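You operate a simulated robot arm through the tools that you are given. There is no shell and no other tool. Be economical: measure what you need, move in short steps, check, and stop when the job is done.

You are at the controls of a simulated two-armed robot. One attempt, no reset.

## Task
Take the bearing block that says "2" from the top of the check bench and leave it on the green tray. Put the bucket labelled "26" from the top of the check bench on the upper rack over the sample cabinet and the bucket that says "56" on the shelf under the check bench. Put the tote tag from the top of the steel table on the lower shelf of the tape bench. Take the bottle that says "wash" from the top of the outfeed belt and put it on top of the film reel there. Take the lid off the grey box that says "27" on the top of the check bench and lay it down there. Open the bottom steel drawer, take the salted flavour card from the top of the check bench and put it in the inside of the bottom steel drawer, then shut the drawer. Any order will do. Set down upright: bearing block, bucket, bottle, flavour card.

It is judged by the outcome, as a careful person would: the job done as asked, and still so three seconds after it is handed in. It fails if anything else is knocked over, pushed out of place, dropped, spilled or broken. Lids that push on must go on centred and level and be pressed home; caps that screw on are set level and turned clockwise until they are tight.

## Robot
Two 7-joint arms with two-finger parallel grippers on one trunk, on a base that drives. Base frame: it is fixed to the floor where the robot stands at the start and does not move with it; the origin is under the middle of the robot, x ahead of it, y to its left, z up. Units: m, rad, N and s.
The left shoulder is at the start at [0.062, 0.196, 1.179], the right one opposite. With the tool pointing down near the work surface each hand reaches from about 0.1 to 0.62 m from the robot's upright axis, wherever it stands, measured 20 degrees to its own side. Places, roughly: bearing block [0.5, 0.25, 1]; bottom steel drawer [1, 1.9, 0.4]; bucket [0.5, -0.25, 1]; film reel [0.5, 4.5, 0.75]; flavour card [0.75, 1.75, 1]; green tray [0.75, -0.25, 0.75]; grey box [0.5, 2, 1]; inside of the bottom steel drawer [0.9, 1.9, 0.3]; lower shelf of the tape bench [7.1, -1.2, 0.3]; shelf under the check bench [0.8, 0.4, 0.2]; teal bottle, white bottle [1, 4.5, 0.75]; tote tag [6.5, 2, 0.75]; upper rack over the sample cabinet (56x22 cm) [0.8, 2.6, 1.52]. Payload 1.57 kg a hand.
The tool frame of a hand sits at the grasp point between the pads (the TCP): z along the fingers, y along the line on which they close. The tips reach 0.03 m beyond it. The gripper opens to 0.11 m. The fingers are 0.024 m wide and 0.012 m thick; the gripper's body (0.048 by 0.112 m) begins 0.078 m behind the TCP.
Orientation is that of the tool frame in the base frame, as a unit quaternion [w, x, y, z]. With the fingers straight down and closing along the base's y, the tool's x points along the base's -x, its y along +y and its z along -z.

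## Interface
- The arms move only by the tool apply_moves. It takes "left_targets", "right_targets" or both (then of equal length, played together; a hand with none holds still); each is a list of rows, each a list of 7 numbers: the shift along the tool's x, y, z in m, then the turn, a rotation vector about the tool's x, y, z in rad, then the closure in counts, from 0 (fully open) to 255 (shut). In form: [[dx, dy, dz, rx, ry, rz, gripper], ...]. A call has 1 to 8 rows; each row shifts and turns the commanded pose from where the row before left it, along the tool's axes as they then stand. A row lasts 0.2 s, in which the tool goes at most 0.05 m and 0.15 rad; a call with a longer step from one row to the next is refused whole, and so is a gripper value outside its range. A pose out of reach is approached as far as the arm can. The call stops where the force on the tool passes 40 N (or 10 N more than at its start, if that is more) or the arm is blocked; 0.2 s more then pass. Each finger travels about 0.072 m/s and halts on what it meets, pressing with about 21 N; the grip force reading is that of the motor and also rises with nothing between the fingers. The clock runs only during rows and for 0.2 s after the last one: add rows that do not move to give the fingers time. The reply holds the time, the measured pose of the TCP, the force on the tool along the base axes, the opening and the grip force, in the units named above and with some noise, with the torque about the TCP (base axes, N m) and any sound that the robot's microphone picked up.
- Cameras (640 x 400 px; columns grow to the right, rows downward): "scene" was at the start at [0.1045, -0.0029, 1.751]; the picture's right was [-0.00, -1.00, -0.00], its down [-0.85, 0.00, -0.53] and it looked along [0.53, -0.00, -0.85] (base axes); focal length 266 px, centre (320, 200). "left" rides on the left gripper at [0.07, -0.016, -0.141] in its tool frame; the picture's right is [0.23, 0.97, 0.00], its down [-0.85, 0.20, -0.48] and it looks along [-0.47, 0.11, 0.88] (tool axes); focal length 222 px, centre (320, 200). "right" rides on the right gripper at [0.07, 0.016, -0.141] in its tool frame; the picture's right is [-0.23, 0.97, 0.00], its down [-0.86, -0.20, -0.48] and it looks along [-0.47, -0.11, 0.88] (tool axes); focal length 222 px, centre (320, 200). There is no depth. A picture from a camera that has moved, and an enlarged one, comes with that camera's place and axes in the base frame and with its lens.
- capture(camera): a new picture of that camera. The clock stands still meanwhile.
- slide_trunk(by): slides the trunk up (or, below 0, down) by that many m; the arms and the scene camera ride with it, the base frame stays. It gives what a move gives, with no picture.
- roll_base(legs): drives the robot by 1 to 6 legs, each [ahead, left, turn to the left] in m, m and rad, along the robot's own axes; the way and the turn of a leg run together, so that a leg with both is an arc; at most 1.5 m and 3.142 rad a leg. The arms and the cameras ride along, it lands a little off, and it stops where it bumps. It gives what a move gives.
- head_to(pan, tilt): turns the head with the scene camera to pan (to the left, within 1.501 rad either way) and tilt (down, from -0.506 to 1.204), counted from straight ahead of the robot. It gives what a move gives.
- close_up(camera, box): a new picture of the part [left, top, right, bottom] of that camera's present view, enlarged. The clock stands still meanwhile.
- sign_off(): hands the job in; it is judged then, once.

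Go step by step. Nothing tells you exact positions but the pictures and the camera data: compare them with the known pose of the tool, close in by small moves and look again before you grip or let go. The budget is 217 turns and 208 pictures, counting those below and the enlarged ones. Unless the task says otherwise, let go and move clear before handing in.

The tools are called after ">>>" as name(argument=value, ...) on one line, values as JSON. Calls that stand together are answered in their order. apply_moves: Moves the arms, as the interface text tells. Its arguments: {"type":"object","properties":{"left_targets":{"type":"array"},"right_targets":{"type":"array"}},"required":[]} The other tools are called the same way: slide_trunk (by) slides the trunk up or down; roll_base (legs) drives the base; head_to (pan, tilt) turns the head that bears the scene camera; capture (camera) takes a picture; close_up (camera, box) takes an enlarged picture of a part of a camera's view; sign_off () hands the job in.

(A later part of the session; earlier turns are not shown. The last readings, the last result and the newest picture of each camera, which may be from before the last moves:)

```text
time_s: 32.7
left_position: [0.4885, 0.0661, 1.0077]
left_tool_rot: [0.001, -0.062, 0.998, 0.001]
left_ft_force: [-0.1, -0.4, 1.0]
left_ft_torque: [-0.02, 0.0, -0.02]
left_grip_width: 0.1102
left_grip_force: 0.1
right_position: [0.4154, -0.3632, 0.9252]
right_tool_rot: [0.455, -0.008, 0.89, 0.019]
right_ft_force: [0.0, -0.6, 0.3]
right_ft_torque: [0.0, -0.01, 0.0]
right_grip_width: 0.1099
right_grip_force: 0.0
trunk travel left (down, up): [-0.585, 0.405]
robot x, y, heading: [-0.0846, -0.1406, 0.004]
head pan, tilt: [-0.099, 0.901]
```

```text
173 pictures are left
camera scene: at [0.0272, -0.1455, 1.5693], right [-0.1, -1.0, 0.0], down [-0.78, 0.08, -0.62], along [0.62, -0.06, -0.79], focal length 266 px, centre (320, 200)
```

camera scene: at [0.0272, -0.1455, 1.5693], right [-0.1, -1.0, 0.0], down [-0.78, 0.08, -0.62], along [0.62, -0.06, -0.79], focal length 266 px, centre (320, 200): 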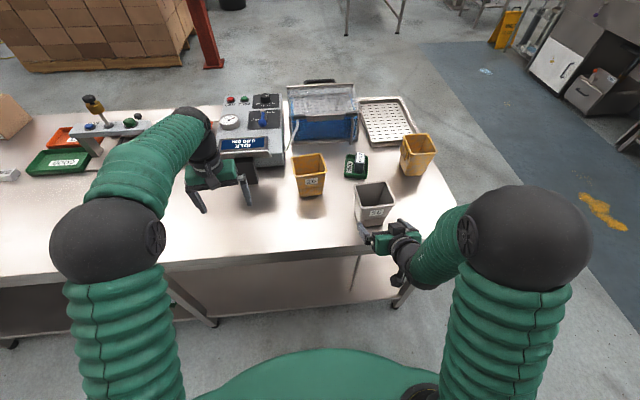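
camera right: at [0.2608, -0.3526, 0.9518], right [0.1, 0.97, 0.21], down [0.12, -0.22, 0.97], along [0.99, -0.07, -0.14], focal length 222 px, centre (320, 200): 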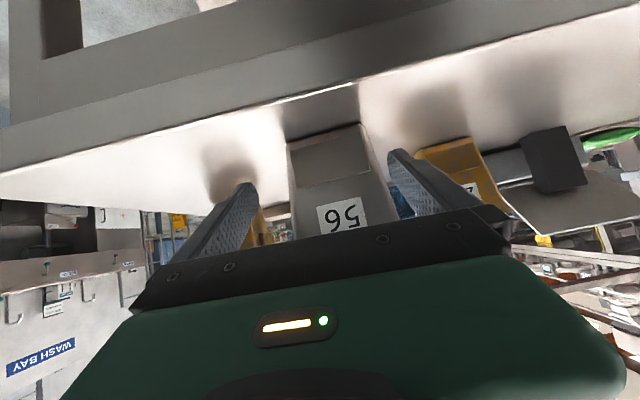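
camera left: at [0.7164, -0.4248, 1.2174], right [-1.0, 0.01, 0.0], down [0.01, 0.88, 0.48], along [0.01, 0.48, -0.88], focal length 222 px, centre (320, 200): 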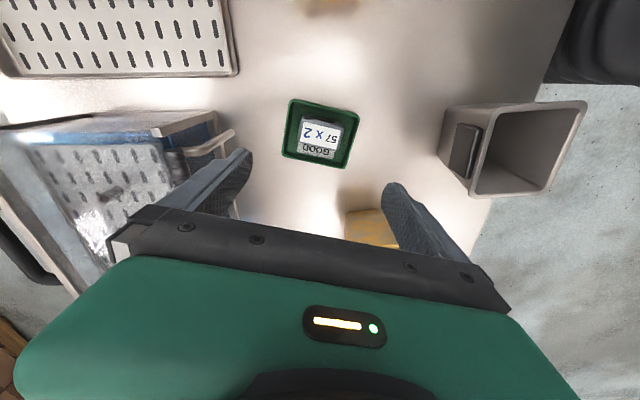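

The bucket sits between the fingers, slightly to the left (+y). I shift 1 cm left, advance 7 cm around it and check.

>>> apply_moves(right_targets=[[0.008, 0.011, 0.006, 0, 0, 0, 0], [-0.0205, 0, 0.0284, 0, 0, 0, 0], [-0.0205, 0, 0.0284, 0, 0, 0, 0], [0, 0, 0, 0, 0, 0, 0]])

>>> capture(camera="right")

>>> close_up(camera="scene", box=[300, 150, 460, 270])

```text
time_s: 33.7
left_position: [0.4885, 0.0663, 1.0083]
left_tool_rot: [0.001, -0.063, 0.998, 0.0]
left_ft_force: [-0.2, 0.0, -0.1]
left_ft_torque: [0.0, 0.0, -0.02]
left_grip_width: 0.1102
left_grip_force: 0.0
right_position: [0.4871, -0.3476, 0.9165]
right_tool_rot: [0.454, -0.009, 0.891, 0.02]
right_ft_force: [0.3, 0.2, -0.9]
right_ft_torque: [-0.02, 0.01, -0.02]
right_grip_width: 0.1102
right_grip_force: 0.1
trunk travel left (down, up): [-0.585, 0.405]
robot x, y, heading: [-0.0866, -0.1338, 0.003]
head pan, tilt: [-0.099, 0.901]
```

```text
172 pictures are left
camera right: at [0.3314, -0.3383, 0.9427], right [0.1, 0.97, 0.21], down [0.12, -0.22, 0.97], along [0.99, -0.07, -0.14], focal length 222 px, centre (320, 200)
```

right: 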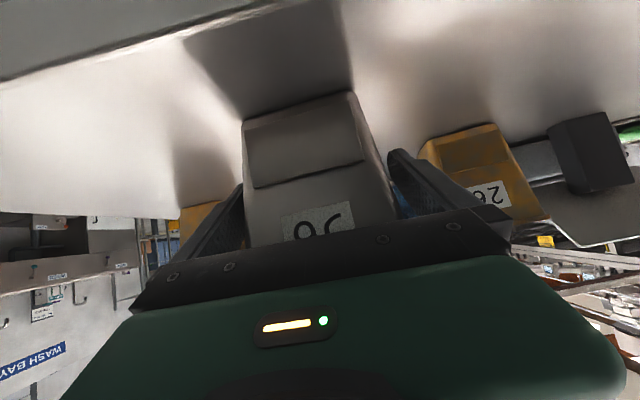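

```text
3.33 times, centred on (380, 210) of scene
camera zoom: at [0.0268, -0.1453, 1.5693], right [-0.1, -1.0, 0.0], down [-0.78, 0.08, -0.62], along [0.62, -0.06, -0.78], focal length 887 px, centre (120, 167)
```

zoom: 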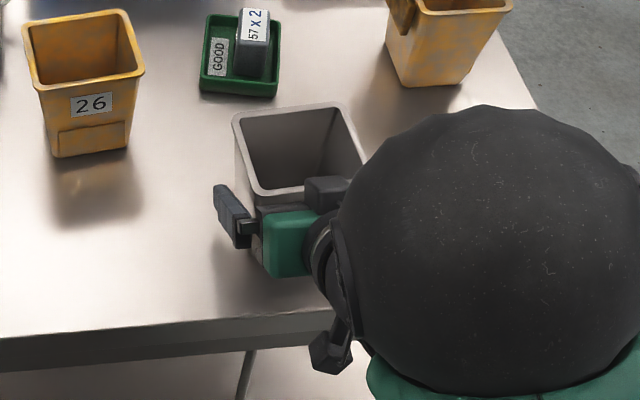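

Both fingers flank the bucket evenly with no contact forces. I close and check.

>>> apply_moves(right_targets=[[0, 0, 0, 0, 0, 0, 255], [0, 0, 0, 0, 0, 0, 255], [0, 0, 0, 0, 0, 0, 255]])

>>> capture(camera="right")

```text
time_s: 34.5
left_position: [0.488, 0.0665, 1.0075]
left_tool_rot: [0.001, -0.062, 0.998, 0.0]
left_ft_force: [-0.1, 0.1, -0.3]
left_ft_torque: [0.02, 0.01, 0.0]
left_grip_width: 0.1101
left_grip_force: 0.0
right_position: [0.4868, -0.3472, 0.9164]
right_tool_rot: [0.454, -0.008, 0.891, 0.019]
right_ft_force: [0.5, -0.8, 2.5]
right_ft_torque: [-0.12, 0.16, -0.04]
right_grip_width: 0.0956
right_grip_force: 20.9
trunk travel left (down, up): [-0.585, 0.405]
robot x, y, heading: [-0.0859, -0.1388, 0.005]
head pan, tilt: [-0.099, 0.901]
```

```text
170 pictures are left
camera right: at [0.3317, -0.3383, 0.9425], right [0.1, 0.97, 0.21], down [0.12, -0.22, 0.97], along [0.99, -0.07, -0.14], focal length 222 px, centre (320, 200)
```

right: 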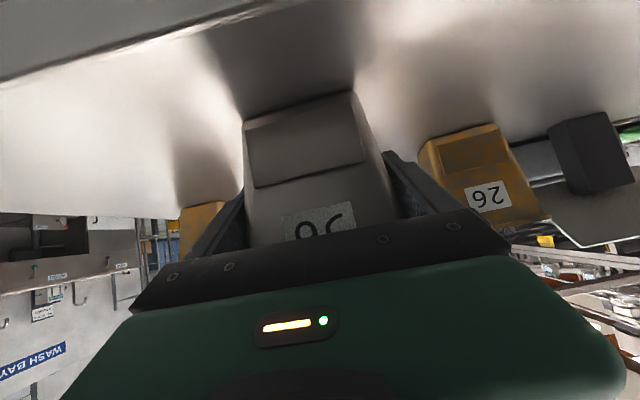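

Bucket is held at 0.0956 m. I lift it via the trunk, tuck the left hand back, and reverse clear of the bench.

>>> slide_trunk(by=0.06)

>>> apply_moves(left_targets=[[0.045, 0, -0.01, 0, 0, 0, 0], [0.045, 0, -0.01, 0, 0, 0, 0], [0.045, 0, -0.01, 0, 0, 0, 0], [0.045, 0, -0.01, 0, 0, 0, 0], [0.045, 0, -0.01, 0, 0, 0, 0], [0.045, 0, -0.01, 0, 0, 0, 0]])

>>> roll_base(legs=[[-0.35, 0, 0]])

>>> capture(camera="scene")

```text
time_s: 35.5
left_position: [0.4903, 0.0664, 1.0665]
left_tool_rot: [0.001, -0.063, 0.998, 0.0]
left_ft_force: [-0.6, -0.3, -0.6]
left_ft_torque: [0.01, -0.01, 0.0]
left_grip_width: 0.1097
left_grip_force: 0.0
right_position: [0.4877, -0.3479, 0.9755]
right_tool_rot: [0.454, -0.009, 0.891, 0.02]
right_ft_force: [1.0, -0.1, -4.5]
right_ft_torque: [0.01, 0.06, 0.02]
right_grip_width: 0.0956
right_grip_force: 21.0
trunk travel left (down, up): [-0.645, 0.345]
robot x, y, heading: [-0.0838, -0.1383, 0.002]
head pan, tilt: [-0.099, 0.901]
```

```text
time_s: 36.9
left_position: [0.218, 0.0319, 1.1283]
left_tool_rot: [0.002, -0.064, 0.998, 0.0]
left_ft_force: [-0.9, 0.9, -0.5]
left_ft_torque: [0.01, -0.04, 0.0]
left_grip_width: 0.1103
left_grip_force: 0.1
right_position: [0.4849, -0.3486, 0.9775]
right_tool_rot: [0.455, -0.008, 0.89, 0.02]
right_ft_force: [-0.4, -0.3, -3.8]
right_ft_torque: [-0.02, 0.05, -0.01]
right_grip_width: 0.0958
right_grip_force: 21.1
trunk travel left (down, up): [-0.645, 0.345]
robot x, y, heading: [-0.0813, -0.1388, 0.002]
head pan, tilt: [-0.099, 0.901]
```

```text
time_s: 39.2
left_position: [-0.1325, 0.033, 1.1268]
left_tool_rot: [0.0, -0.066, 0.998, 0.001]
left_ft_force: [-1.1, -0.3, 0.5]
left_ft_torque: [0.0, -0.01, -0.02]
left_grip_width: 0.1099
left_grip_force: 0.1
right_position: [0.135, -0.3477, 0.975]
right_tool_rot: [0.454, -0.01, 0.891, 0.02]
right_ft_force: [0.6, 0.0, -3.9]
right_ft_torque: [-0.03, 0.04, 0.04]
right_grip_width: 0.0957
right_grip_force: 20.8
trunk travel left (down, up): [-0.645, 0.345]
robot x, y, heading: [-0.4357, -0.1428, 0.008]
head pan, tilt: [-0.099, 0.901]
```

```text
169 pictures are left
camera scene: at [-0.324, -0.1461, 1.6291], right [-0.09, -1.0, 0.0], down [-0.78, 0.07, -0.62], along [0.62, -0.06, -0.79], focal length 266 px, centre (320, 200)
```

scene: 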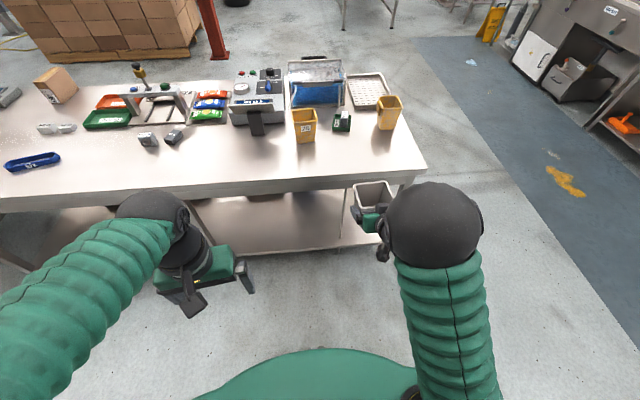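

Now I lower the trunk and look under the bench.

>>> slide_trunk(by=-0.6)

>>> head_to(pan=0, tilt=0.55)

>>> capture(camera="scene")

>>> capture(camera="right")

```text
refused: -0.6 is not a number from -0.4 to 0.4
```

```text
time_s: 40.0
left_position: [-0.1366, 0.0316, 1.1271]
left_tool_rot: [0.001, -0.065, 0.998, -0.001]
left_ft_force: [0.5, -0.4, 0.3]
left_ft_torque: [-0.02, 0.01, -0.02]
left_grip_width: 0.1101
left_grip_force: 0.1
right_position: [0.1332, -0.3476, 0.9769]
right_tool_rot: [0.454, -0.011, 0.89, 0.021]
right_ft_force: [0.5, 0.2, -4.2]
right_ft_torque: [0.01, 0.11, 0.02]
right_grip_width: 0.0955
right_grip_force: 20.4
trunk travel left (down, up): [-0.645, 0.345]
robot x, y, heading: [-0.44, -0.1401, 0.005]
head pan, tilt: [0.0, 0.55]
```

```text
168 pictures are left
camera scene: at [-0.3125, -0.1387, 1.6585], right [0.0, -1.0, 0.0], down [-0.52, 0.0, -0.85], along [0.85, 0.0, -0.52], focal length 266 px, centre (320, 200)
```

scene: 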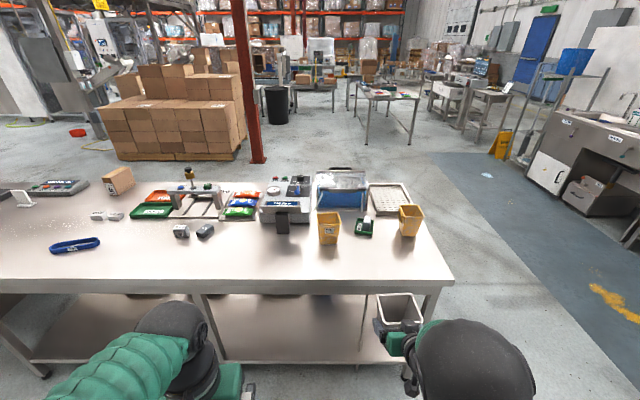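

```text
167 pictures are left
camera right: at [-0.022, -0.338, 1.0028], right [0.1, 0.97, 0.21], down [0.12, -0.22, 0.97], along [0.99, -0.07, -0.14], focal length 222 px, centre (320, 200)
```

right: 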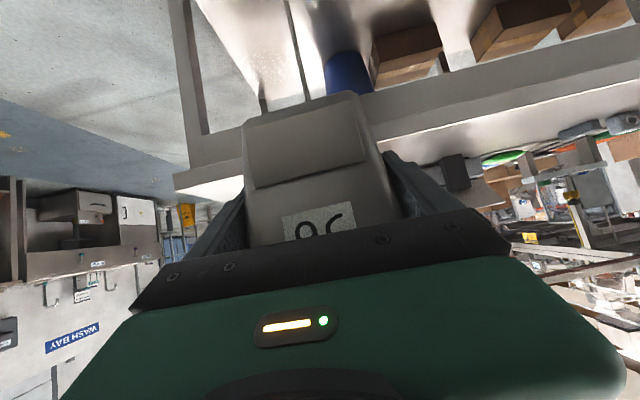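

>>> slide_trunk(by=-0.4)

>>> slide_trunk(by=-0.2)

>>> capture(camera="scene")

>>> capture(camera="right")

```text
time_s: 43.9
left_position: [-0.1358, 0.0333, 0.7282]
left_tool_rot: [0.001, -0.065, 0.998, 0.0]
left_ft_force: [-0.1, 0.1, 0.2]
left_ft_torque: [0.0, 0.0, 0.03]
left_grip_width: 0.1099
left_grip_force: 0.0
right_position: [0.1345, -0.3477, 0.5767]
right_tool_rot: [0.455, -0.011, 0.89, 0.021]
right_ft_force: [0.0, 0.2, -4.6]
right_ft_torque: [-0.02, 0.04, 0.02]
right_grip_width: 0.0954
right_grip_force: 21.4
trunk travel left (down, up): [-0.245, 0.745]
robot x, y, heading: [-0.4362, -0.1392, 0.006]
head pan, tilt: [0.0, 0.55]
```

```text
time_s: 46.0
left_position: [-0.136, 0.0324, 0.5277]
left_tool_rot: [0.002, -0.066, 0.998, 0.0]
left_ft_force: [-0.1, 1.0, -0.4]
left_ft_torque: [0.0, -0.02, 0.0]
left_grip_width: 0.11
left_grip_force: 0.1
right_position: [0.1332, -0.348, 0.3771]
right_tool_rot: [0.454, -0.01, 0.891, 0.02]
right_ft_force: [0.0, 0.0, -3.8]
right_ft_torque: [-0.04, 0.1, 0.01]
right_grip_width: 0.0958
right_grip_force: 21.0
trunk travel left (down, up): [-0.045, 0.945]
robot x, y, heading: [-0.4353, -0.1362, 0.004]
head pan, tilt: [0.0, 0.55]
```

```text
166 pictures are left
camera scene: at [-0.3128, -0.1386, 1.0586], right [0.01, -1.0, 0.0], down [-0.52, 0.0, -0.85], along [0.85, 0.0, -0.52], focal length 266 px, centre (320, 200)
```

scene: 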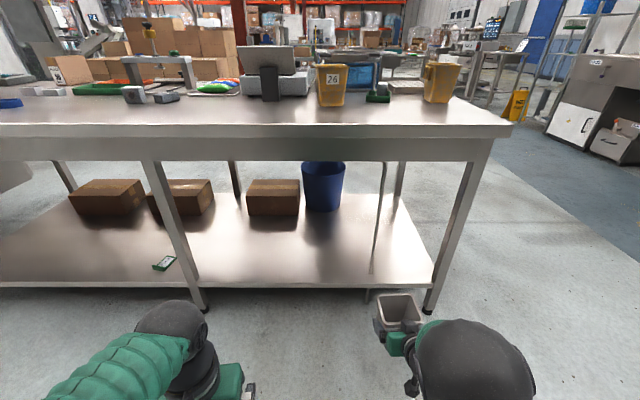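

```text
165 pictures are left
camera right: at [-0.0222, -0.3379, 0.4026], right [0.1, 0.97, 0.21], down [0.12, -0.22, 0.97], along [0.99, -0.07, -0.14], focal length 222 px, centre (320, 200)
```

right: 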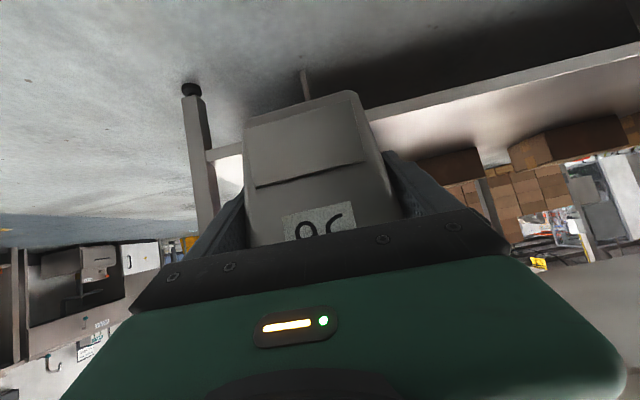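

The shelf (z≈0.17–0.2) is free between the legs (y≈-0.64 and 0.39). I drive left 0.2 and ahead 0.40 with the bucket well above shelf level.

>>> roll_base(legs=[[0, 0.2, 0], [0.3, 0, 0]])

>>> capture(camera="scene")

>>> capture(camera="right")

```text
time_s: 49.3
left_position: [0.1681, 0.2327, 0.5288]
left_tool_rot: [0.002, -0.062, 0.998, 0.0]
left_ft_force: [0.1, 0.6, 0.4]
left_ft_torque: [0.04, 0.0, 0.02]
left_grip_width: 0.1101
left_grip_force: 0.0
right_position: [0.4346, -0.1483, 0.3757]
right_tool_rot: [0.455, -0.008, 0.89, 0.019]
right_ft_force: [0.2, 0.0, -4.3]
right_ft_torque: [-0.02, 0.05, -0.01]
right_grip_width: 0.0958
right_grip_force: 20.7
trunk travel left (down, up): [-0.045, 0.945]
robot x, y, heading: [-0.1336, 0.0633, -0.0]
head pan, tilt: [0.0, 0.55]
```

```text
164 pictures are left
camera scene: at [-0.01, 0.063, 1.0585], right [0.0, -1.0, 0.0], down [-0.52, 0.0, -0.85], along [0.85, 0.0, -0.52], focal length 266 px, centre (320, 200)
```

scene: 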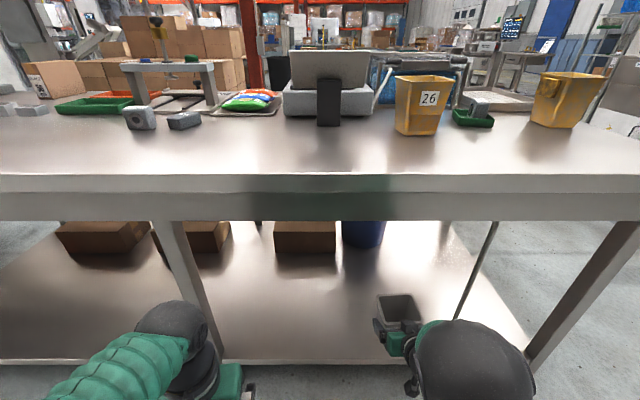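

```text
163 pictures are left
camera right: at [0.2793, -0.1379, 0.4024], right [0.1, 0.97, 0.21], down [0.12, -0.22, 0.97], along [0.99, -0.07, -0.14], focal length 222 px, centre (320, 200)
```

right: 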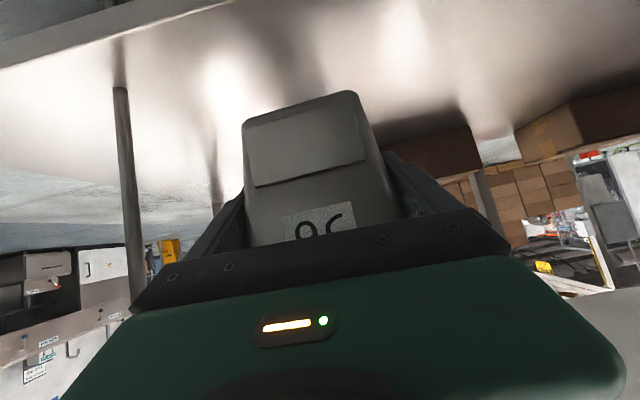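

The shelf surface works out at z≈0.145 with its edge near x 0.466. I go 0.13 farther ahead, then lower the trunk and hand toward it.

>>> roll_base(legs=[[0.13, 0, 0]])

>>> slide_trunk(by=-0.04)

>>> apply_moves(right_targets=[[0.0325, 0, 0.0234, 0, 0, 0, 255], [0.0325, 0, 0.0234, 0, 0, 0, 255], [0, 0, 0, 0, 0, 0, 255]])

>>> capture(camera="right")

>>> capture(camera="scene")

```text
time_s: 50.6
left_position: [0.298, 0.2315, 0.528]
left_tool_rot: [0.002, -0.062, 0.998, 0.0]
left_ft_force: [-0.1, -0.4, 0.3]
left_ft_torque: [-0.02, 0.02, 0.04]
left_grip_width: 0.1101
left_grip_force: 0.0
right_position: [0.5655, -0.1479, 0.3765]
right_tool_rot: [0.455, -0.008, 0.89, 0.02]
right_ft_force: [0.4, -0.7, -3.8]
right_ft_torque: [0.0, 0.08, 0.0]
right_grip_width: 0.0957
right_grip_force: 21.1
trunk travel left (down, up): [-0.045, 0.945]
robot x, y, heading: [-0.0054, 0.0645, -0.001]
head pan, tilt: [0.0, 0.55]
```

```text
time_s: 51.4
left_position: [0.2976, 0.233, 0.4886]
left_tool_rot: [0.002, -0.063, 0.998, 0.0]
left_ft_force: [0.6, -0.5, -0.4]
left_ft_torque: [0.02, -0.01, -0.01]
left_grip_width: 0.1097
left_grip_force: 0.0
right_position: [0.5644, -0.1474, 0.3368]
right_tool_rot: [0.456, -0.009, 0.89, 0.02]
right_ft_force: [0.9, 0.0, -4.3]
right_ft_torque: [0.01, 0.05, 0.0]
right_grip_width: 0.096
right_grip_force: 20.9
trunk travel left (down, up): [-0.005, 0.985]
robot x, y, heading: [-0.0, 0.0621, 0.0]
head pan, tilt: [0.0, 0.55]
```

```text
time_s: 52.2
left_position: [0.2979, 0.2326, 0.4877]
left_tool_rot: [0.002, -0.062, 0.998, -0.001]
left_ft_force: [-0.3, 0.7, 0.1]
left_ft_torque: [-0.03, 0.0, 0.01]
left_grip_width: 0.11
left_grip_force: 0.2
right_position: [0.5652, -0.1457, 0.2587]
right_tool_rot: [0.456, -0.008, 0.89, 0.02]
right_ft_force: [-0.5, -0.8, -5.0]
right_ft_torque: [0.0, 0.06, -0.04]
right_grip_width: 0.0956
right_grip_force: 21.1
trunk travel left (down, up): [-0.005, 0.985]
robot x, y, heading: [-0.0037, 0.0595, 0.001]
head pan, tilt: [0.0, 0.55]
```

```text
162 pictures are left
camera right: at [0.4099, -0.1354, 0.2846], right [0.1, 0.97, 0.21], down [0.12, -0.22, 0.97], along [0.99, -0.07, -0.14], focal length 222 px, centre (320, 200)
```

right: 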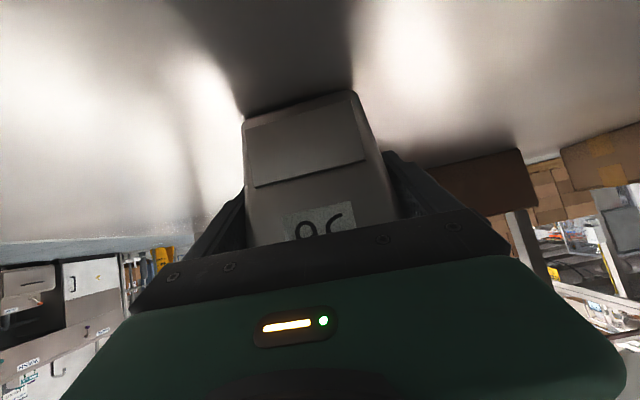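

```text
161 pictures are left
camera scene: at [0.1207, 0.0632, 1.0185], right [0.0, -1.0, 0.0], down [-0.52, 0.0, -0.85], along [0.85, 0.0, -0.52], focal length 266 px, centre (320, 200)
```

scene: 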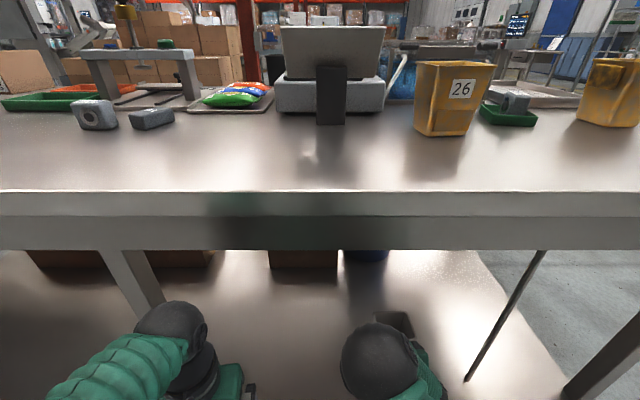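

>>> apply_moves(right_targets=[[0.0081, 0, 0.0058, 0, 0, 0, 255], [0.0081, 0, 0.0058, 0, 0, 0, 255], [0.0081, 0, 0.0058, 0, 0, 0, 255], [0, 0, 0, 0, 0, 0, 255]])

>>> close_up(camera="right", box=[180, 0, 460, 260])

```text
time_s: 52.9
left_position: [0.2968, 0.2318, 0.4878]
left_tool_rot: [0.001, -0.062, 0.998, 0.0]
left_ft_force: [-0.4, 0.1, -0.6]
left_ft_torque: [0.03, 0.02, 0.02]
left_grip_width: 0.1102
left_grip_force: 0.0
right_position: [0.5657, -0.2427, 0.262]
right_tool_rot: [0.478, 0.094, 0.873, -0.011]
right_ft_force: [0.4, 1.0, -3.3]
right_ft_torque: [-0.01, 0.01, 0.02]
right_grip_width: 0.0956
right_grip_force: 20.9
right hand out of reach, approached as far as the arm can: row 3
trunk travel left (down, up): [-0.005, 0.985]
robot x, y, heading: [-0.0031, 0.0635, -0.0]
head pan, tilt: [0.0, 0.55]
stopped in row 3 (right hand): the arm was blocked; the commanded pose is now the measured one
```

```text
1.54 times, centred on (320, 130) of right
camera zoom: at [0.4152, -0.2015, 0.2808], right [0.29, 0.92, 0.26], down [0.02, -0.27, 0.96], along [0.96, -0.28, -0.09], focal length 342 px, centre (320, 308)
```

zoom: 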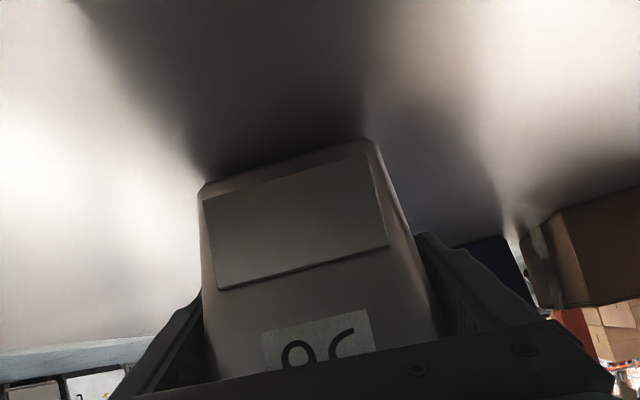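

The arm hit its joint limits and swung 10 cm sideways, still holding the bucket nearly level. I raise the trunk, back the base off so the arm is more extended, and restore the hand's orientation.

>>> slide_trunk(by=0.1)

>>> roll_base(legs=[[-0.13, 0, 0]])

>>> apply_moves(right_targets=[[-0.02, 0.025, 0.03, -0.074, 0.029, -0.077, 255], [-0.02, 0.025, 0.03, -0.074, 0.029, -0.076, 255], [-0.02, 0.025, 0.03, 0, 0, 0, 255], [0, 0.02, 0, 0, 0, 0, 255], [0, 0, 0, 0, 0, 0, 255]])

>>> capture(camera="scene")

```text
time_s: 54.3
left_position: [0.297, 0.2316, 0.5896]
left_tool_rot: [0.003, -0.061, 0.998, 0.0]
left_ft_force: [-0.2, 0.4, 0.4]
left_ft_torque: [-0.01, 0.02, 0.01]
left_grip_width: 0.11
left_grip_force: 0.1
right_position: [0.564, -0.2453, 0.3616]
right_tool_rot: [0.475, 0.095, 0.875, -0.015]
right_ft_force: [-0.1, -0.2, -3.4]
right_ft_torque: [-0.01, 0.02, -0.02]
right_grip_width: 0.0954
right_grip_force: 21.4
trunk travel left (down, up): [-0.105, 0.885]
robot x, y, heading: [-0.0029, 0.0656, -0.001]
head pan, tilt: [0.0, 0.55]
```

```text
time_s: 55.5
left_position: [0.1678, 0.2334, 0.5897]
left_tool_rot: [0.003, -0.062, 0.998, 0.0]
left_ft_force: [0.0, -0.3, -0.4]
left_ft_torque: [0.01, -0.03, 0.01]
left_grip_width: 0.11
left_grip_force: 0.0
right_position: [0.4355, -0.2437, 0.3623]
right_tool_rot: [0.477, 0.093, 0.874, -0.014]
right_ft_force: [-0.6, 0.0, -3.8]
right_ft_torque: [0.03, 0.07, -0.05]
right_grip_width: 0.0954
right_grip_force: 20.6
trunk travel left (down, up): [-0.105, 0.885]
robot x, y, heading: [-0.1325, 0.0641, 0.001]
head pan, tilt: [0.0, 0.55]
```

```text
time_s: 56.9
left_position: [0.1661, 0.2339, 0.5866]
left_tool_rot: [0.003, -0.062, 0.998, 0.0]
left_ft_force: [-0.2, 0.8, -0.3]
left_ft_torque: [0.0, 0.01, 0.01]
left_grip_width: 0.11
left_grip_force: 0.0
right_position: [0.5473, -0.2039, 0.3748]
right_tool_rot: [0.463, 0.033, 0.886, 0.004]
right_ft_force: [0.2, 0.5, -4.2]
right_ft_torque: [0.0, 0.04, -0.03]
right_grip_width: 0.0959
right_grip_force: 20.7
trunk travel left (down, up): [-0.105, 0.885]
robot x, y, heading: [-0.1329, 0.0623, -0.001]
head pan, tilt: [0.0, 0.55]
stopped in row 5 (right hand): the arm was blocked; the commanded pose is now the measured one
```

```text
159 pictures are left
camera scene: at [-0.0087, 0.0628, 1.1167], right [0.0, -1.0, 0.0], down [-0.52, 0.0, -0.85], along [0.85, 0.0, -0.52], focal length 266 px, centre (320, 200)
```

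scene: 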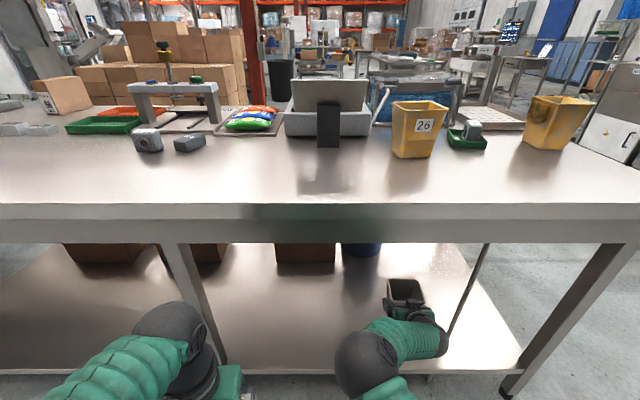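

The elbow has folded inward and a 36° pitch is too flat for this depth. I'll back out, return the bucket to the bench, and regrip it with a steeper hand.

>>> roll_base(legs=[[-0.4, 0, 0]])

>>> slide_trunk(by=0.4)

>>> slide_trunk(by=0.3)

>>> apply_moves(right_targets=[[0.02, -0.03, -0.02, 0, 0, 0, 255], [0.02, -0.03, -0.02, 0, 0, 0, 255], [0.02, -0.03, -0.02, 0, 0, 0, 255], [0, -0.03, 0, 0, 0, 0, 255], [0, -0.02, 0, 0, 0, 0, 255]])

>>> capture(camera="scene")

```text
time_s: 59.5
left_position: [-0.2357, 0.2335, 0.5882]
left_tool_rot: [0.003, -0.064, 0.998, -0.001]
left_ft_force: [-0.2, -0.1, 0.1]
left_ft_torque: [0.02, 0.0, -0.02]
left_grip_width: 0.1096
left_grip_force: 0.0
right_position: [0.1416, -0.2066, 0.3708]
right_tool_rot: [0.461, 0.032, 0.887, 0.0]
right_ft_force: [-0.2, 0.8, -4.5]
right_ft_torque: [-0.03, 0.06, 0.01]
right_grip_width: 0.0957
right_grip_force: 20.8
trunk travel left (down, up): [-0.105, 0.885]
robot x, y, heading: [-0.5355, 0.0664, 0.001]
head pan, tilt: [0.0, 0.55]
```

```text
time_s: 63.3
left_position: [-0.2365, 0.2329, 0.989]
left_tool_rot: [0.004, -0.064, 0.998, 0.0]
left_ft_force: [0.7, -1.2, 0.7]
left_ft_torque: [-0.02, 0.02, -0.01]
left_grip_width: 0.1098
left_grip_force: 0.2
right_position: [0.1408, -0.2132, 0.7725]
right_tool_rot: [0.461, 0.036, 0.887, -0.002]
right_ft_force: [0.1, 1.0, -4.7]
right_ft_torque: [0.0, 0.06, 0.01]
right_grip_width: 0.0958
right_grip_force: 20.9
trunk travel left (down, up): [-0.505, 0.485]
robot x, y, heading: [-0.5392, 0.0652, 0.008]
head pan, tilt: [0.0, 0.55]
```

```text
time_s: 66.3
left_position: [-0.236, 0.2341, 1.2901]
left_tool_rot: [0.004, -0.064, 0.998, -0.001]
left_ft_force: [0.3, 0.8, 1.0]
left_ft_torque: [0.01, 0.01, -0.03]
left_grip_width: 0.1101
left_grip_force: 0.1
right_position: [0.142, -0.2128, 1.0719]
right_tool_rot: [0.46, 0.034, 0.887, -0.001]
right_ft_force: [-0.3, 0.6, -4.8]
right_ft_torque: [-0.02, 0.03, 0.01]
right_grip_width: 0.0956
right_grip_force: 21.1
trunk travel left (down, up): [-0.805, 0.185]
robot x, y, heading: [-0.5372, 0.0621, 0.002]
head pan, tilt: [0.0, 0.55]
```

```text
time_s: 67.5
left_position: [-0.2364, 0.2314, 1.2888]
left_tool_rot: [0.004, -0.064, 0.998, 0.001]
left_ft_force: [-0.2, -0.4, 0.1]
left_ft_torque: [0.0, -0.03, -0.02]
left_grip_width: 0.11
left_grip_force: 0.1
right_position: [0.0527, -0.3444, 1.0537]
right_tool_rot: [0.46, 0.031, 0.887, 0.002]
right_ft_force: [0.5, -0.6, -4.6]
right_ft_torque: [0.01, 0.05, 0.01]
right_grip_width: 0.0957
right_grip_force: 21.7
trunk travel left (down, up): [-0.805, 0.185]
robot x, y, heading: [-0.534, 0.0649, -0.002]
head pan, tilt: [0.0, 0.55]
```

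```text
158 pictures are left
camera scene: at [-0.4093, 0.0594, 1.8185], right [0.0, -1.0, 0.0], down [-0.52, 0.0, -0.85], along [0.85, 0.0, -0.52], focal length 266 px, centre (320, 200)
```

scene: 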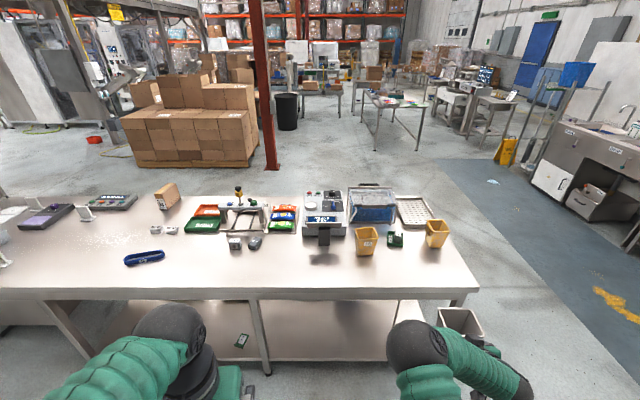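

>>> roll_base(legs=[[0.434, 0, 0]])

>>> slide_trunk(by=-0.12)

>>> capture(camera="right")

>>> capture(camera="scene")

```text
time_s: 70.2
left_position: [0.2089, 0.2314, 1.2894]
left_tool_rot: [0.004, -0.062, 0.998, 0.0]
left_ft_force: [-0.2, 0.7, -0.3]
left_ft_torque: [-0.03, -0.01, 0.0]
left_grip_width: 0.11
left_grip_force: 0.0
right_position: [0.496, -0.3448, 1.055]
right_tool_rot: [0.462, 0.034, 0.886, 0.0]
right_ft_force: [-0.4, 0.1, -3.9]
right_ft_torque: [0.0, 0.05, 0.0]
right_grip_width: 0.0959
right_grip_force: 21.4
trunk travel left (down, up): [-0.805, 0.185]
robot x, y, heading: [-0.0867, 0.0628, -0.001]
head pan, tilt: [0.0, 0.55]
```

```text
time_s: 71.7
left_position: [0.2089, 0.2314, 1.1695]
left_tool_rot: [0.004, -0.062, 0.998, 0.001]
left_ft_force: [0.0, -0.3, 0.3]
left_ft_torque: [-0.01, 0.01, -0.04]
left_grip_width: 0.1102
left_grip_force: 0.1
right_position: [0.4958, -0.3447, 0.9343]
right_tool_rot: [0.461, 0.033, 0.887, 0.0]
right_ft_force: [0.6, 0.4, -3.5]
right_ft_torque: [0.07, 0.04, 0.03]
right_grip_width: 0.0958
right_grip_force: 21.2
trunk travel left (down, up): [-0.685, 0.305]
robot x, y, heading: [-0.0901, 0.0589, -0.002]
head pan, tilt: [0.0, 0.55]
```

```text
157 pictures are left
camera right: at [0.3419, -0.3208, 0.9583], right [0.19, 0.96, 0.22], down [0.09, -0.24, 0.97], along [0.98, -0.16, -0.13], focal length 222 px, centre (320, 200)
```

right: 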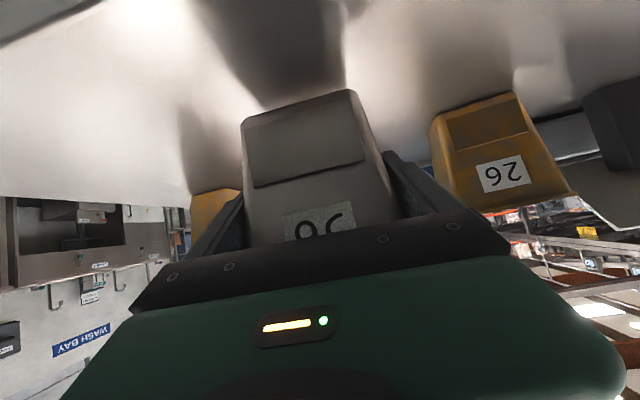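

```text
156 pictures are left
camera scene: at [0.0363, 0.061, 1.6985], right [0.0, -1.0, 0.0], down [-0.52, 0.0, -0.85], along [0.85, 0.0, -0.52], focal length 266 px, centre (320, 200)
```

scene: 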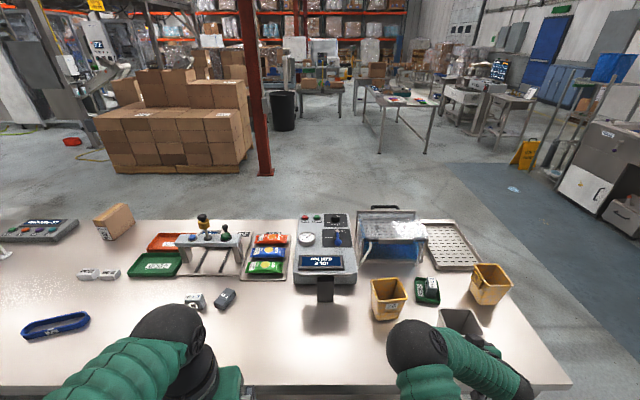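

>>> slide_trunk(by=-0.014)

>>> slide_trunk(by=-0.004)

```text
time_s: 72.3
left_position: [0.2103, 0.2312, 1.1542]
left_tool_rot: [0.004, -0.062, 0.998, 0.001]
left_ft_force: [-0.8, -0.1, 0.2]
left_ft_torque: [-0.03, 0.02, 0.0]
left_grip_width: 0.11
left_grip_force: 0.0
right_position: [0.4961, -0.3455, 0.9194]
right_tool_rot: [0.461, 0.033, 0.887, 0.001]
right_ft_force: [0.2, 0.5, -3.6]
right_ft_torque: [0.03, 0.07, 0.0]
right_grip_width: 0.0956
right_grip_force: 20.8
trunk travel left (down, up): [-0.671, 0.319]
robot x, y, heading: [-0.0912, 0.0614, -0.003]
head pan, tilt: [0.0, 0.55]
```

```text
time_s: 72.8
left_position: [0.2095, 0.2315, 1.1511]
left_tool_rot: [0.004, -0.062, 0.998, 0.0]
left_ft_force: [0.7, 0.3, 0.0]
left_ft_torque: [-0.03, 0.0, 0.01]
left_grip_width: 0.11
left_grip_force: 0.0
right_position: [0.4954, -0.3458, 0.9182]
right_tool_rot: [0.462, 0.033, 0.886, 0.0]
right_ft_force: [0.8, -0.9, 0.4]
right_ft_torque: [-0.27, -0.18, -0.06]
right_grip_width: 0.0954
right_grip_force: 21.0
trunk travel left (down, up): [-0.667, 0.323]
robot x, y, heading: [-0.0856, 0.0615, -0.005]
head pan, tilt: [0.0, 0.55]
```

Bucket rests on the bench. I release and back straight off 0.2 m, then pitch the hand steeper.

>>> apply_moves(right_targets=[[0, 0, 0, 0, 0, 0, 0], [0, 0, 0, 0, 0, 0, 0], [0, 0, 0, 0, 0, 0, 0]])

>>> roll_base(legs=[[-0.2, 0, 0]])

>>> slide_trunk(by=0.25)

>>> apply_moves(right_targets=[[0, -0.01, 0, 0, 0.13, 0, 0], [0, -0.01, 0, 0, 0.13, 0, 0], [0, -0.01, 0, 0, 0.13, 0, 0], [0, -0.01, 0, 0, 0.13, 0, 0], [0, -0.01, 0, 0, 0, 0, 0], [0, 0, 0, 0, 0, 0, 0]])

>>> head_to(pan=-0.2, tilt=0.9)

>>> capture(camera="scene")

```text
time_s: 73.6
left_position: [0.2086, 0.2323, 1.1511]
left_tool_rot: [0.004, -0.061, 0.998, 0.001]
left_ft_force: [0.8, -0.5, 0.7]
left_ft_torque: [-0.01, 0.02, 0.02]
left_grip_width: 0.1099
left_grip_force: 0.1
right_position: [0.4951, -0.344, 0.917]
right_tool_rot: [0.462, 0.033, 0.886, 0.0]
right_ft_force: [0.3, -0.1, 0.1]
right_ft_torque: [0.01, -0.03, -0.01]
right_grip_width: 0.1101
right_grip_force: 0.0
trunk travel left (down, up): [-0.667, 0.323]
robot x, y, heading: [-0.0912, 0.0608, 0.0]
head pan, tilt: [0.0, 0.55]
```

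```text
time_s: 75.2
left_position: [0.0121, 0.2318, 1.1503]
left_tool_rot: [0.004, -0.062, 0.998, 0.0]
left_ft_force: [0.2, -0.4, -0.3]
left_ft_torque: [0.01, 0.01, 0.03]
left_grip_width: 0.1103
left_grip_force: 0.0
right_position: [0.2989, -0.343, 0.9146]
right_tool_rot: [0.461, 0.032, 0.887, 0.002]
right_ft_force: [0.2, 0.7, 0.5]
right_ft_torque: [-0.01, 0.03, -0.02]
right_grip_width: 0.11
right_grip_force: 0.0
trunk travel left (down, up): [-0.667, 0.323]
robot x, y, heading: [-0.2898, 0.0625, -0.0]
head pan, tilt: [0.0, 0.55]
```

```text
time_s: 77.8
left_position: [0.0087, 0.2325, 1.4023]
left_tool_rot: [0.005, -0.062, 0.998, -0.001]
left_ft_force: [-0.1, 0.4, -0.2]
left_ft_torque: [0.01, -0.02, 0.01]
left_grip_width: 0.1101
left_grip_force: 0.0
right_position: [0.296, -0.344, 1.167]
right_tool_rot: [0.462, 0.033, 0.886, 0.001]
right_ft_force: [0.6, -0.2, -0.2]
right_ft_torque: [-0.01, 0.02, 0.02]
right_grip_width: 0.1099
right_grip_force: 0.2
trunk travel left (down, up): [-0.917, 0.073]
robot x, y, heading: [-0.2877, 0.0625, -0.001]
head pan, tilt: [0.0, 0.55]
```

```text
time_s: 79.2
left_position: [0.0085, 0.2315, 1.4021]
left_tool_rot: [0.005, -0.063, 0.998, 0.0]
left_ft_force: [-0.2, -0.1, -1.5]
left_ft_torque: [0.01, 0.01, 0.0]
left_grip_width: 0.1101
left_grip_force: 0.0
right_position: [0.2925, -0.3968, 1.1663]
right_tool_rot: [0.219, 0.033, 0.975, 0.007]
right_ft_force: [0.7, -0.5, -0.4]
right_ft_torque: [-0.03, 0.02, 0.0]
right_grip_width: 0.11
right_grip_force: 0.0
trunk travel left (down, up): [-0.917, 0.073]
robot x, y, heading: [-0.2913, 0.0662, 0.001]
head pan, tilt: [0.0, 0.55]
```

```text
time_s: 80.0
left_position: [0.0089, 0.231, 1.4029]
left_tool_rot: [0.005, -0.062, 0.998, -0.001]
left_ft_force: [0.7, -0.6, 0.2]
left_ft_torque: [0.01, -0.03, 0.01]
left_grip_width: 0.1098
left_grip_force: 0.1
right_position: [0.293, -0.3949, 1.1654]
right_tool_rot: [0.219, 0.032, 0.975, 0.009]
right_ft_force: [0.2, 0.4, -0.2]
right_ft_torque: [0.01, -0.03, 0.0]
right_grip_width: 0.1098
right_grip_force: 0.1
trunk travel left (down, up): [-0.917, 0.073]
robot x, y, heading: [-0.2888, 0.066, -0.004]
head pan, tilt: [-0.201, 0.901]
```

```text
155 pictures are left
camera scene: at [-0.1795, 0.0464, 1.9014], right [-0.2, -0.98, 0.0], down [-0.77, 0.16, -0.62], along [0.61, -0.12, -0.78], focal length 266 px, centre (320, 200)
```

scene: 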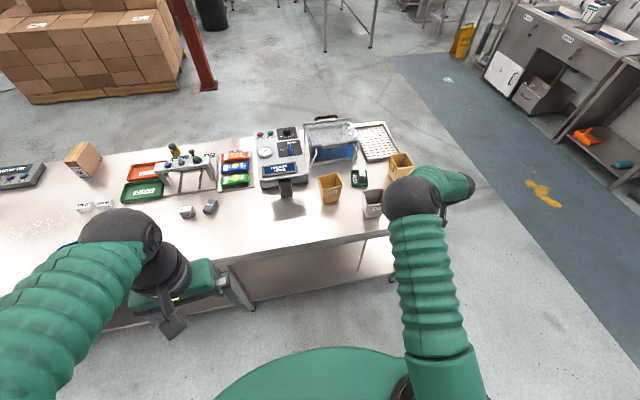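

The right hand is now pitched ~65° down but its elbow is folded above it. I try to unfold it by stretching the hand out to the right side.

>>> apply_moves(right_targets=[[0.0, -0.05, 0, 0, 0.1, 0, 0], [0.0, -0.05, 0, 0, 0.1, 0, 0], [0.0, -0.05, 0, 0, 0.1, 0, 0], [0.0, -0.05, 0, 0, 0.1, 0, 0], [0.0, -0.05, 0, 0, 0, 0, 0], [0.0, -0.05, 0, 0, 0, 0, 0], [0.0, 0, 0, 0, 0, 0, 0]])

>>> capture(camera="scene")

```text
time_s: 81.6
left_position: [0.0101, 0.2271, 1.4002]
left_tool_rot: [0.005, -0.062, 0.998, 0.001]
left_ft_force: [0.8, 0.7, -0.1]
left_ft_torque: [0.0, -0.01, 0.01]
left_grip_width: 0.11
left_grip_force: 0.1
right_position: [0.2101, -0.584, 1.1447]
right_tool_rot: [0.02, 0.03, 0.999, 0.017]
right_ft_force: [0.4, -0.6, -0.6]
right_ft_torque: [0.01, 0.0, 0.03]
right_grip_width: 0.1102
right_grip_force: 0.1
right hand out of reach, approached as far as the arm can: row 3, 4, 5, 6
trunk travel left (down, up): [-0.917, 0.073]
robot x, y, heading: [-0.2904, 0.0651, -0.005]
head pan, tilt: [-0.201, 0.901]
```

```text
154 pictures are left
camera scene: at [-0.1786, 0.0392, 1.9012], right [-0.2, -0.98, 0.0], down [-0.77, 0.16, -0.62], along [0.61, -0.12, -0.79], focal length 266 px, centre (320, 200)
```

scene: 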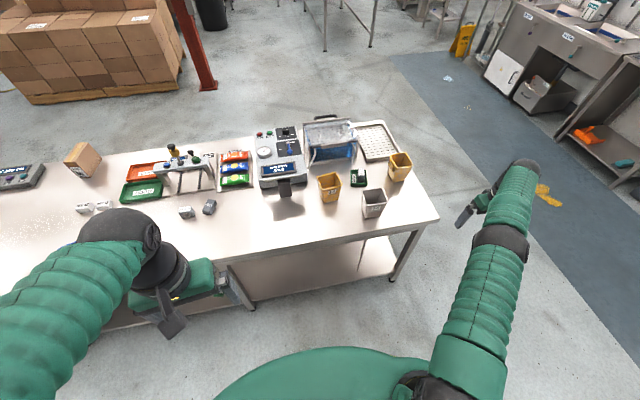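

The arm is stretched out straight. Now I draw the hand straight back to let the elbow fold outward.

>>> apply_moves(right_targets=[[0.04, 0.0, 0, 0, 0, 0, 0], [0.04, 0.0, 0, 0, 0, 0, 0], [0.04, 0.0, 0, 0, 0, 0, 0], [0.04, 0.02, 0, 0, 0, 0, 0], [0.03, 0.03, 0, 0, 0, 0, 0], [0.0, 0.04, 0, 0, 0, 0, 0], [0.0, 0, 0, 0, 0, 0, 0]])

>>> capture(camera="scene")

```text
time_s: 83.2
left_position: [0.0109, 0.2336, 1.4005]
left_tool_rot: [0.004, -0.062, 0.998, 0.0]
left_ft_force: [0.3, -0.6, 0.5]
left_ft_torque: [0.02, -0.01, 0.02]
left_grip_width: 0.1102
left_grip_force: 0.0
right_position: [0.0271, -0.4769, 1.1432]
right_tool_rot: [0.021, 0.029, 0.999, 0.015]
right_ft_force: [-0.3, 0.6, 0.4]
right_ft_torque: [0.01, 0.01, 0.02]
right_grip_width: 0.1099
right_grip_force: 0.1
trunk travel left (down, up): [-0.917, 0.073]
robot x, y, heading: [-0.2885, 0.0623, -0.005]
head pan, tilt: [-0.201, 0.901]
```

```text
153 pictures are left
camera scene: at [-0.1791, 0.0494, 1.9013], right [-0.2, -0.98, 0.0], down [-0.77, 0.16, -0.62], along [0.61, -0.12, -0.78], focal length 266 px, centre (320, 200)
```

scene: 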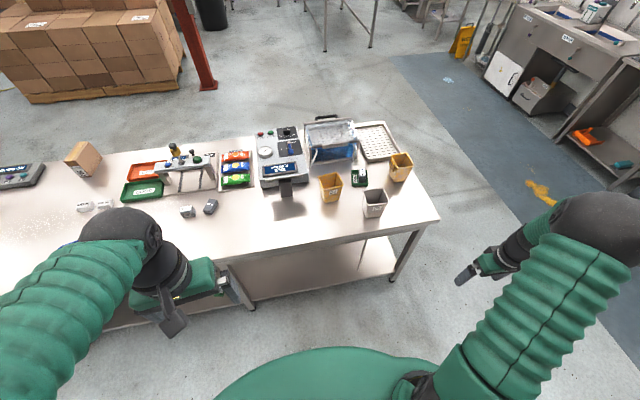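

The elbow is outward again. A 45° pitch with a longer reach should work; I test that reach in free air above the bench first.

>>> apply_moves(right_targets=[[-0.033, 0.033, 0.005, 0, 0, 0, 0], [-0.033, 0.033, 0.005, 0, 0, 0, 0], [-0.033, 0.033, 0.005, 0, 0, 0, 0], [-0.033, 0.033, 0.005, 0, 0, 0, 0], [-0.033, 0.033, 0.005, 0, 0, 0, 0], [-0.033, 0.033, 0.005, 0, 0, 0, 0], [-0.033, 0.033, 0.005, 0, 0, 0, 0], [-0.033, 0.033, 0.005, 0, 0, 0, 0]])

>>> apply_moves(right_targets=[[-0.03, 0.033, 0, 0, -0.14, 0, 0], [-0.03, 0.03, 0, 0, -0.14, 0, 0], [0, 0, 0, 0, -0.14, 0, 0], [0, 0, 0, 0, -0.14, 0, 0], [0, 0, 0, 0, -0.14, 0, 0], [0, 0, 0, 0, -0.085, 0, 0], [0, 0, 0, 0, 0, 0, 0]])

```text
time_s: 85.0
left_position: [0.0111, 0.2347, 1.4015]
left_tool_rot: [0.003, -0.061, 0.998, -0.002]
left_ft_force: [0.7, 0.1, 1.0]
left_ft_torque: [0.02, 0.01, -0.05]
left_grip_width: 0.1101
left_grip_force: 0.0
right_position: [0.3064, -0.2266, 1.1211]
right_tool_rot: [0.02, 0.031, 0.999, 0.013]
right_ft_force: [0.2, -0.5, 0.8]
right_ft_torque: [-0.05, 0.01, -0.02]
right_grip_width: 0.1102
right_grip_force: 0.0
trunk travel left (down, up): [-0.917, 0.073]
robot x, y, heading: [-0.2869, 0.0644, -0.002]
head pan, tilt: [-0.201, 0.901]
```

```text
time_s: 86.6
left_position: [0.0084, 0.2329, 1.4029]
left_tool_rot: [0.006, -0.062, 0.998, 0.0]
left_ft_force: [-0.5, 0.0, -0.2]
left_ft_torque: [-0.01, 0.02, -0.03]
left_grip_width: 0.1099
left_grip_force: 0.1
right_position: [0.3674, -0.1719, 1.1298]
right_tool_rot: [0.402, 0.033, 0.915, 0.003]
right_ft_force: [0.0, 0.5, 0.1]
right_ft_torque: [-0.03, 0.03, 0.0]
right_grip_width: 0.11
right_grip_force: 0.0
trunk travel left (down, up): [-0.917, 0.073]
robot x, y, heading: [-0.2915, 0.0628, -0.002]
head pan, tilt: [-0.201, 0.901]
```

>>> apply_moves(right_targets=[[0.015, 0, 0.0135, 0, 0, 0, 0], [0.015, 0, 0.0135, 0, 0, 0, 0], [0, 0, 0, 0, 0, 0, 0]])

>>> capture(camera="scene")

```text
time_s: 87.4
left_position: [0.0095, 0.2328, 1.402]
left_tool_rot: [0.005, -0.062, 0.998, -0.001]
left_ft_force: [0.2, 0.2, -0.5]
left_ft_torque: [-0.01, 0.01, 0.02]
left_grip_width: 0.1099
left_grip_force: 0.0
right_position: [0.3669, -0.1715, 1.0913]
right_tool_rot: [0.402, 0.033, 0.915, 0.003]
right_ft_force: [-1.4, -0.7, 0.3]
right_ft_torque: [-0.01, 0.02, -0.03]
right_grip_width: 0.11
right_grip_force: 0.0
trunk travel left (down, up): [-0.917, 0.073]
robot x, y, heading: [-0.2917, 0.0619, -0.004]
head pan, tilt: [-0.201, 0.901]
```

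```text
152 pictures are left
camera scene: at [-0.1798, 0.0471, 1.9014], right [-0.2, -0.98, 0.0], down [-0.77, 0.16, -0.62], along [0.61, -0.12, -0.78], focal length 266 px, centre (320, 200)
```

scene: 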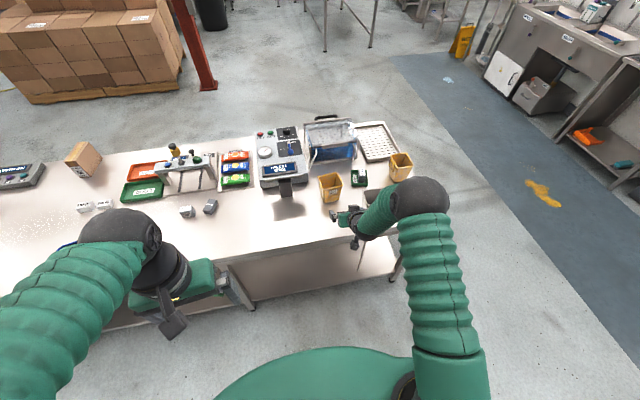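

Reach is fine there (0.23 below the shoulder). I now use only base and trunk motion to put this hand pose on the bucket: right 0.175, down 0.19.

>>> roll_base(legs=[[0, -0.175, 0]])

>>> slide_trunk(by=-0.188)

>>> capture(camera="right")

>>> capture(camera="scene")

```text
time_s: 88.9
left_position: [0.0095, 0.0793, 1.3984]
left_tool_rot: [0.006, -0.06, 0.998, -0.008]
left_ft_force: [-0.2, 0.2, 0.3]
left_ft_torque: [-0.03, 0.01, 0.0]
left_grip_width: 0.1101
left_grip_force: 0.0
right_position: [0.3654, -0.3307, 1.094]
right_tool_rot: [0.402, 0.031, 0.915, -0.006]
right_ft_force: [-0.1, 3.1, 0.3]
right_ft_torque: [-0.17, 0.03, -0.12]
right_grip_width: 0.11
right_grip_force: 0.0
trunk travel left (down, up): [-0.917, 0.073]
robot x, y, heading: [-0.2898, -0.1114, -0.006]
head pan, tilt: [-0.201, 0.901]
```

```text
time_s: 91.0
left_position: [0.0073, 0.0441, 1.2163]
left_tool_rot: [0.005, -0.06, 0.998, 0.003]
left_ft_force: [0.2, -0.3, -0.9]
left_ft_torque: [0.02, 0.01, 0.01]
left_grip_width: 0.1099
left_grip_force: 0.0
right_position: [0.3657, -0.3578, 0.9007]
right_tool_rot: [0.402, 0.036, 0.915, 0.006]
right_ft_force: [0.2, -0.6, 0.5]
right_ft_torque: [0.04, 0.01, 0.01]
right_grip_width: 0.1102
right_grip_force: 0.0
trunk travel left (down, up): [-0.729, 0.261]
robot x, y, heading: [-0.2924, -0.115, -0.006]
head pan, tilt: [-0.201, 0.901]
```

```text
151 pictures are left
camera right: at [0.2155, -0.3339, 0.9456], right [0.21, 0.95, 0.21], down [0.21, -0.25, 0.94], along [0.95, -0.16, -0.26], focal length 222 px, centre (320, 200)
```

right: 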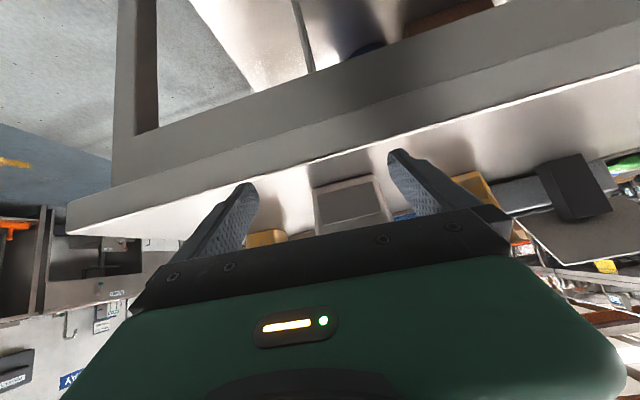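

```text
150 pictures are left
camera scene: at [-0.1804, -0.1394, 1.7132], right [-0.21, -0.98, -0.01], down [-0.77, 0.17, -0.62], along [0.61, -0.12, -0.79], focal length 266 px, centre (320, 200)
```

scene: 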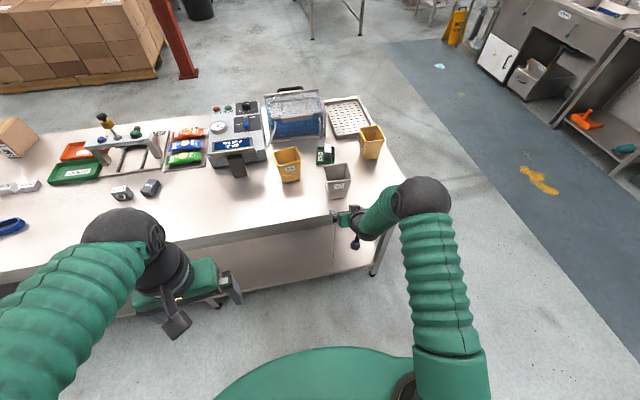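

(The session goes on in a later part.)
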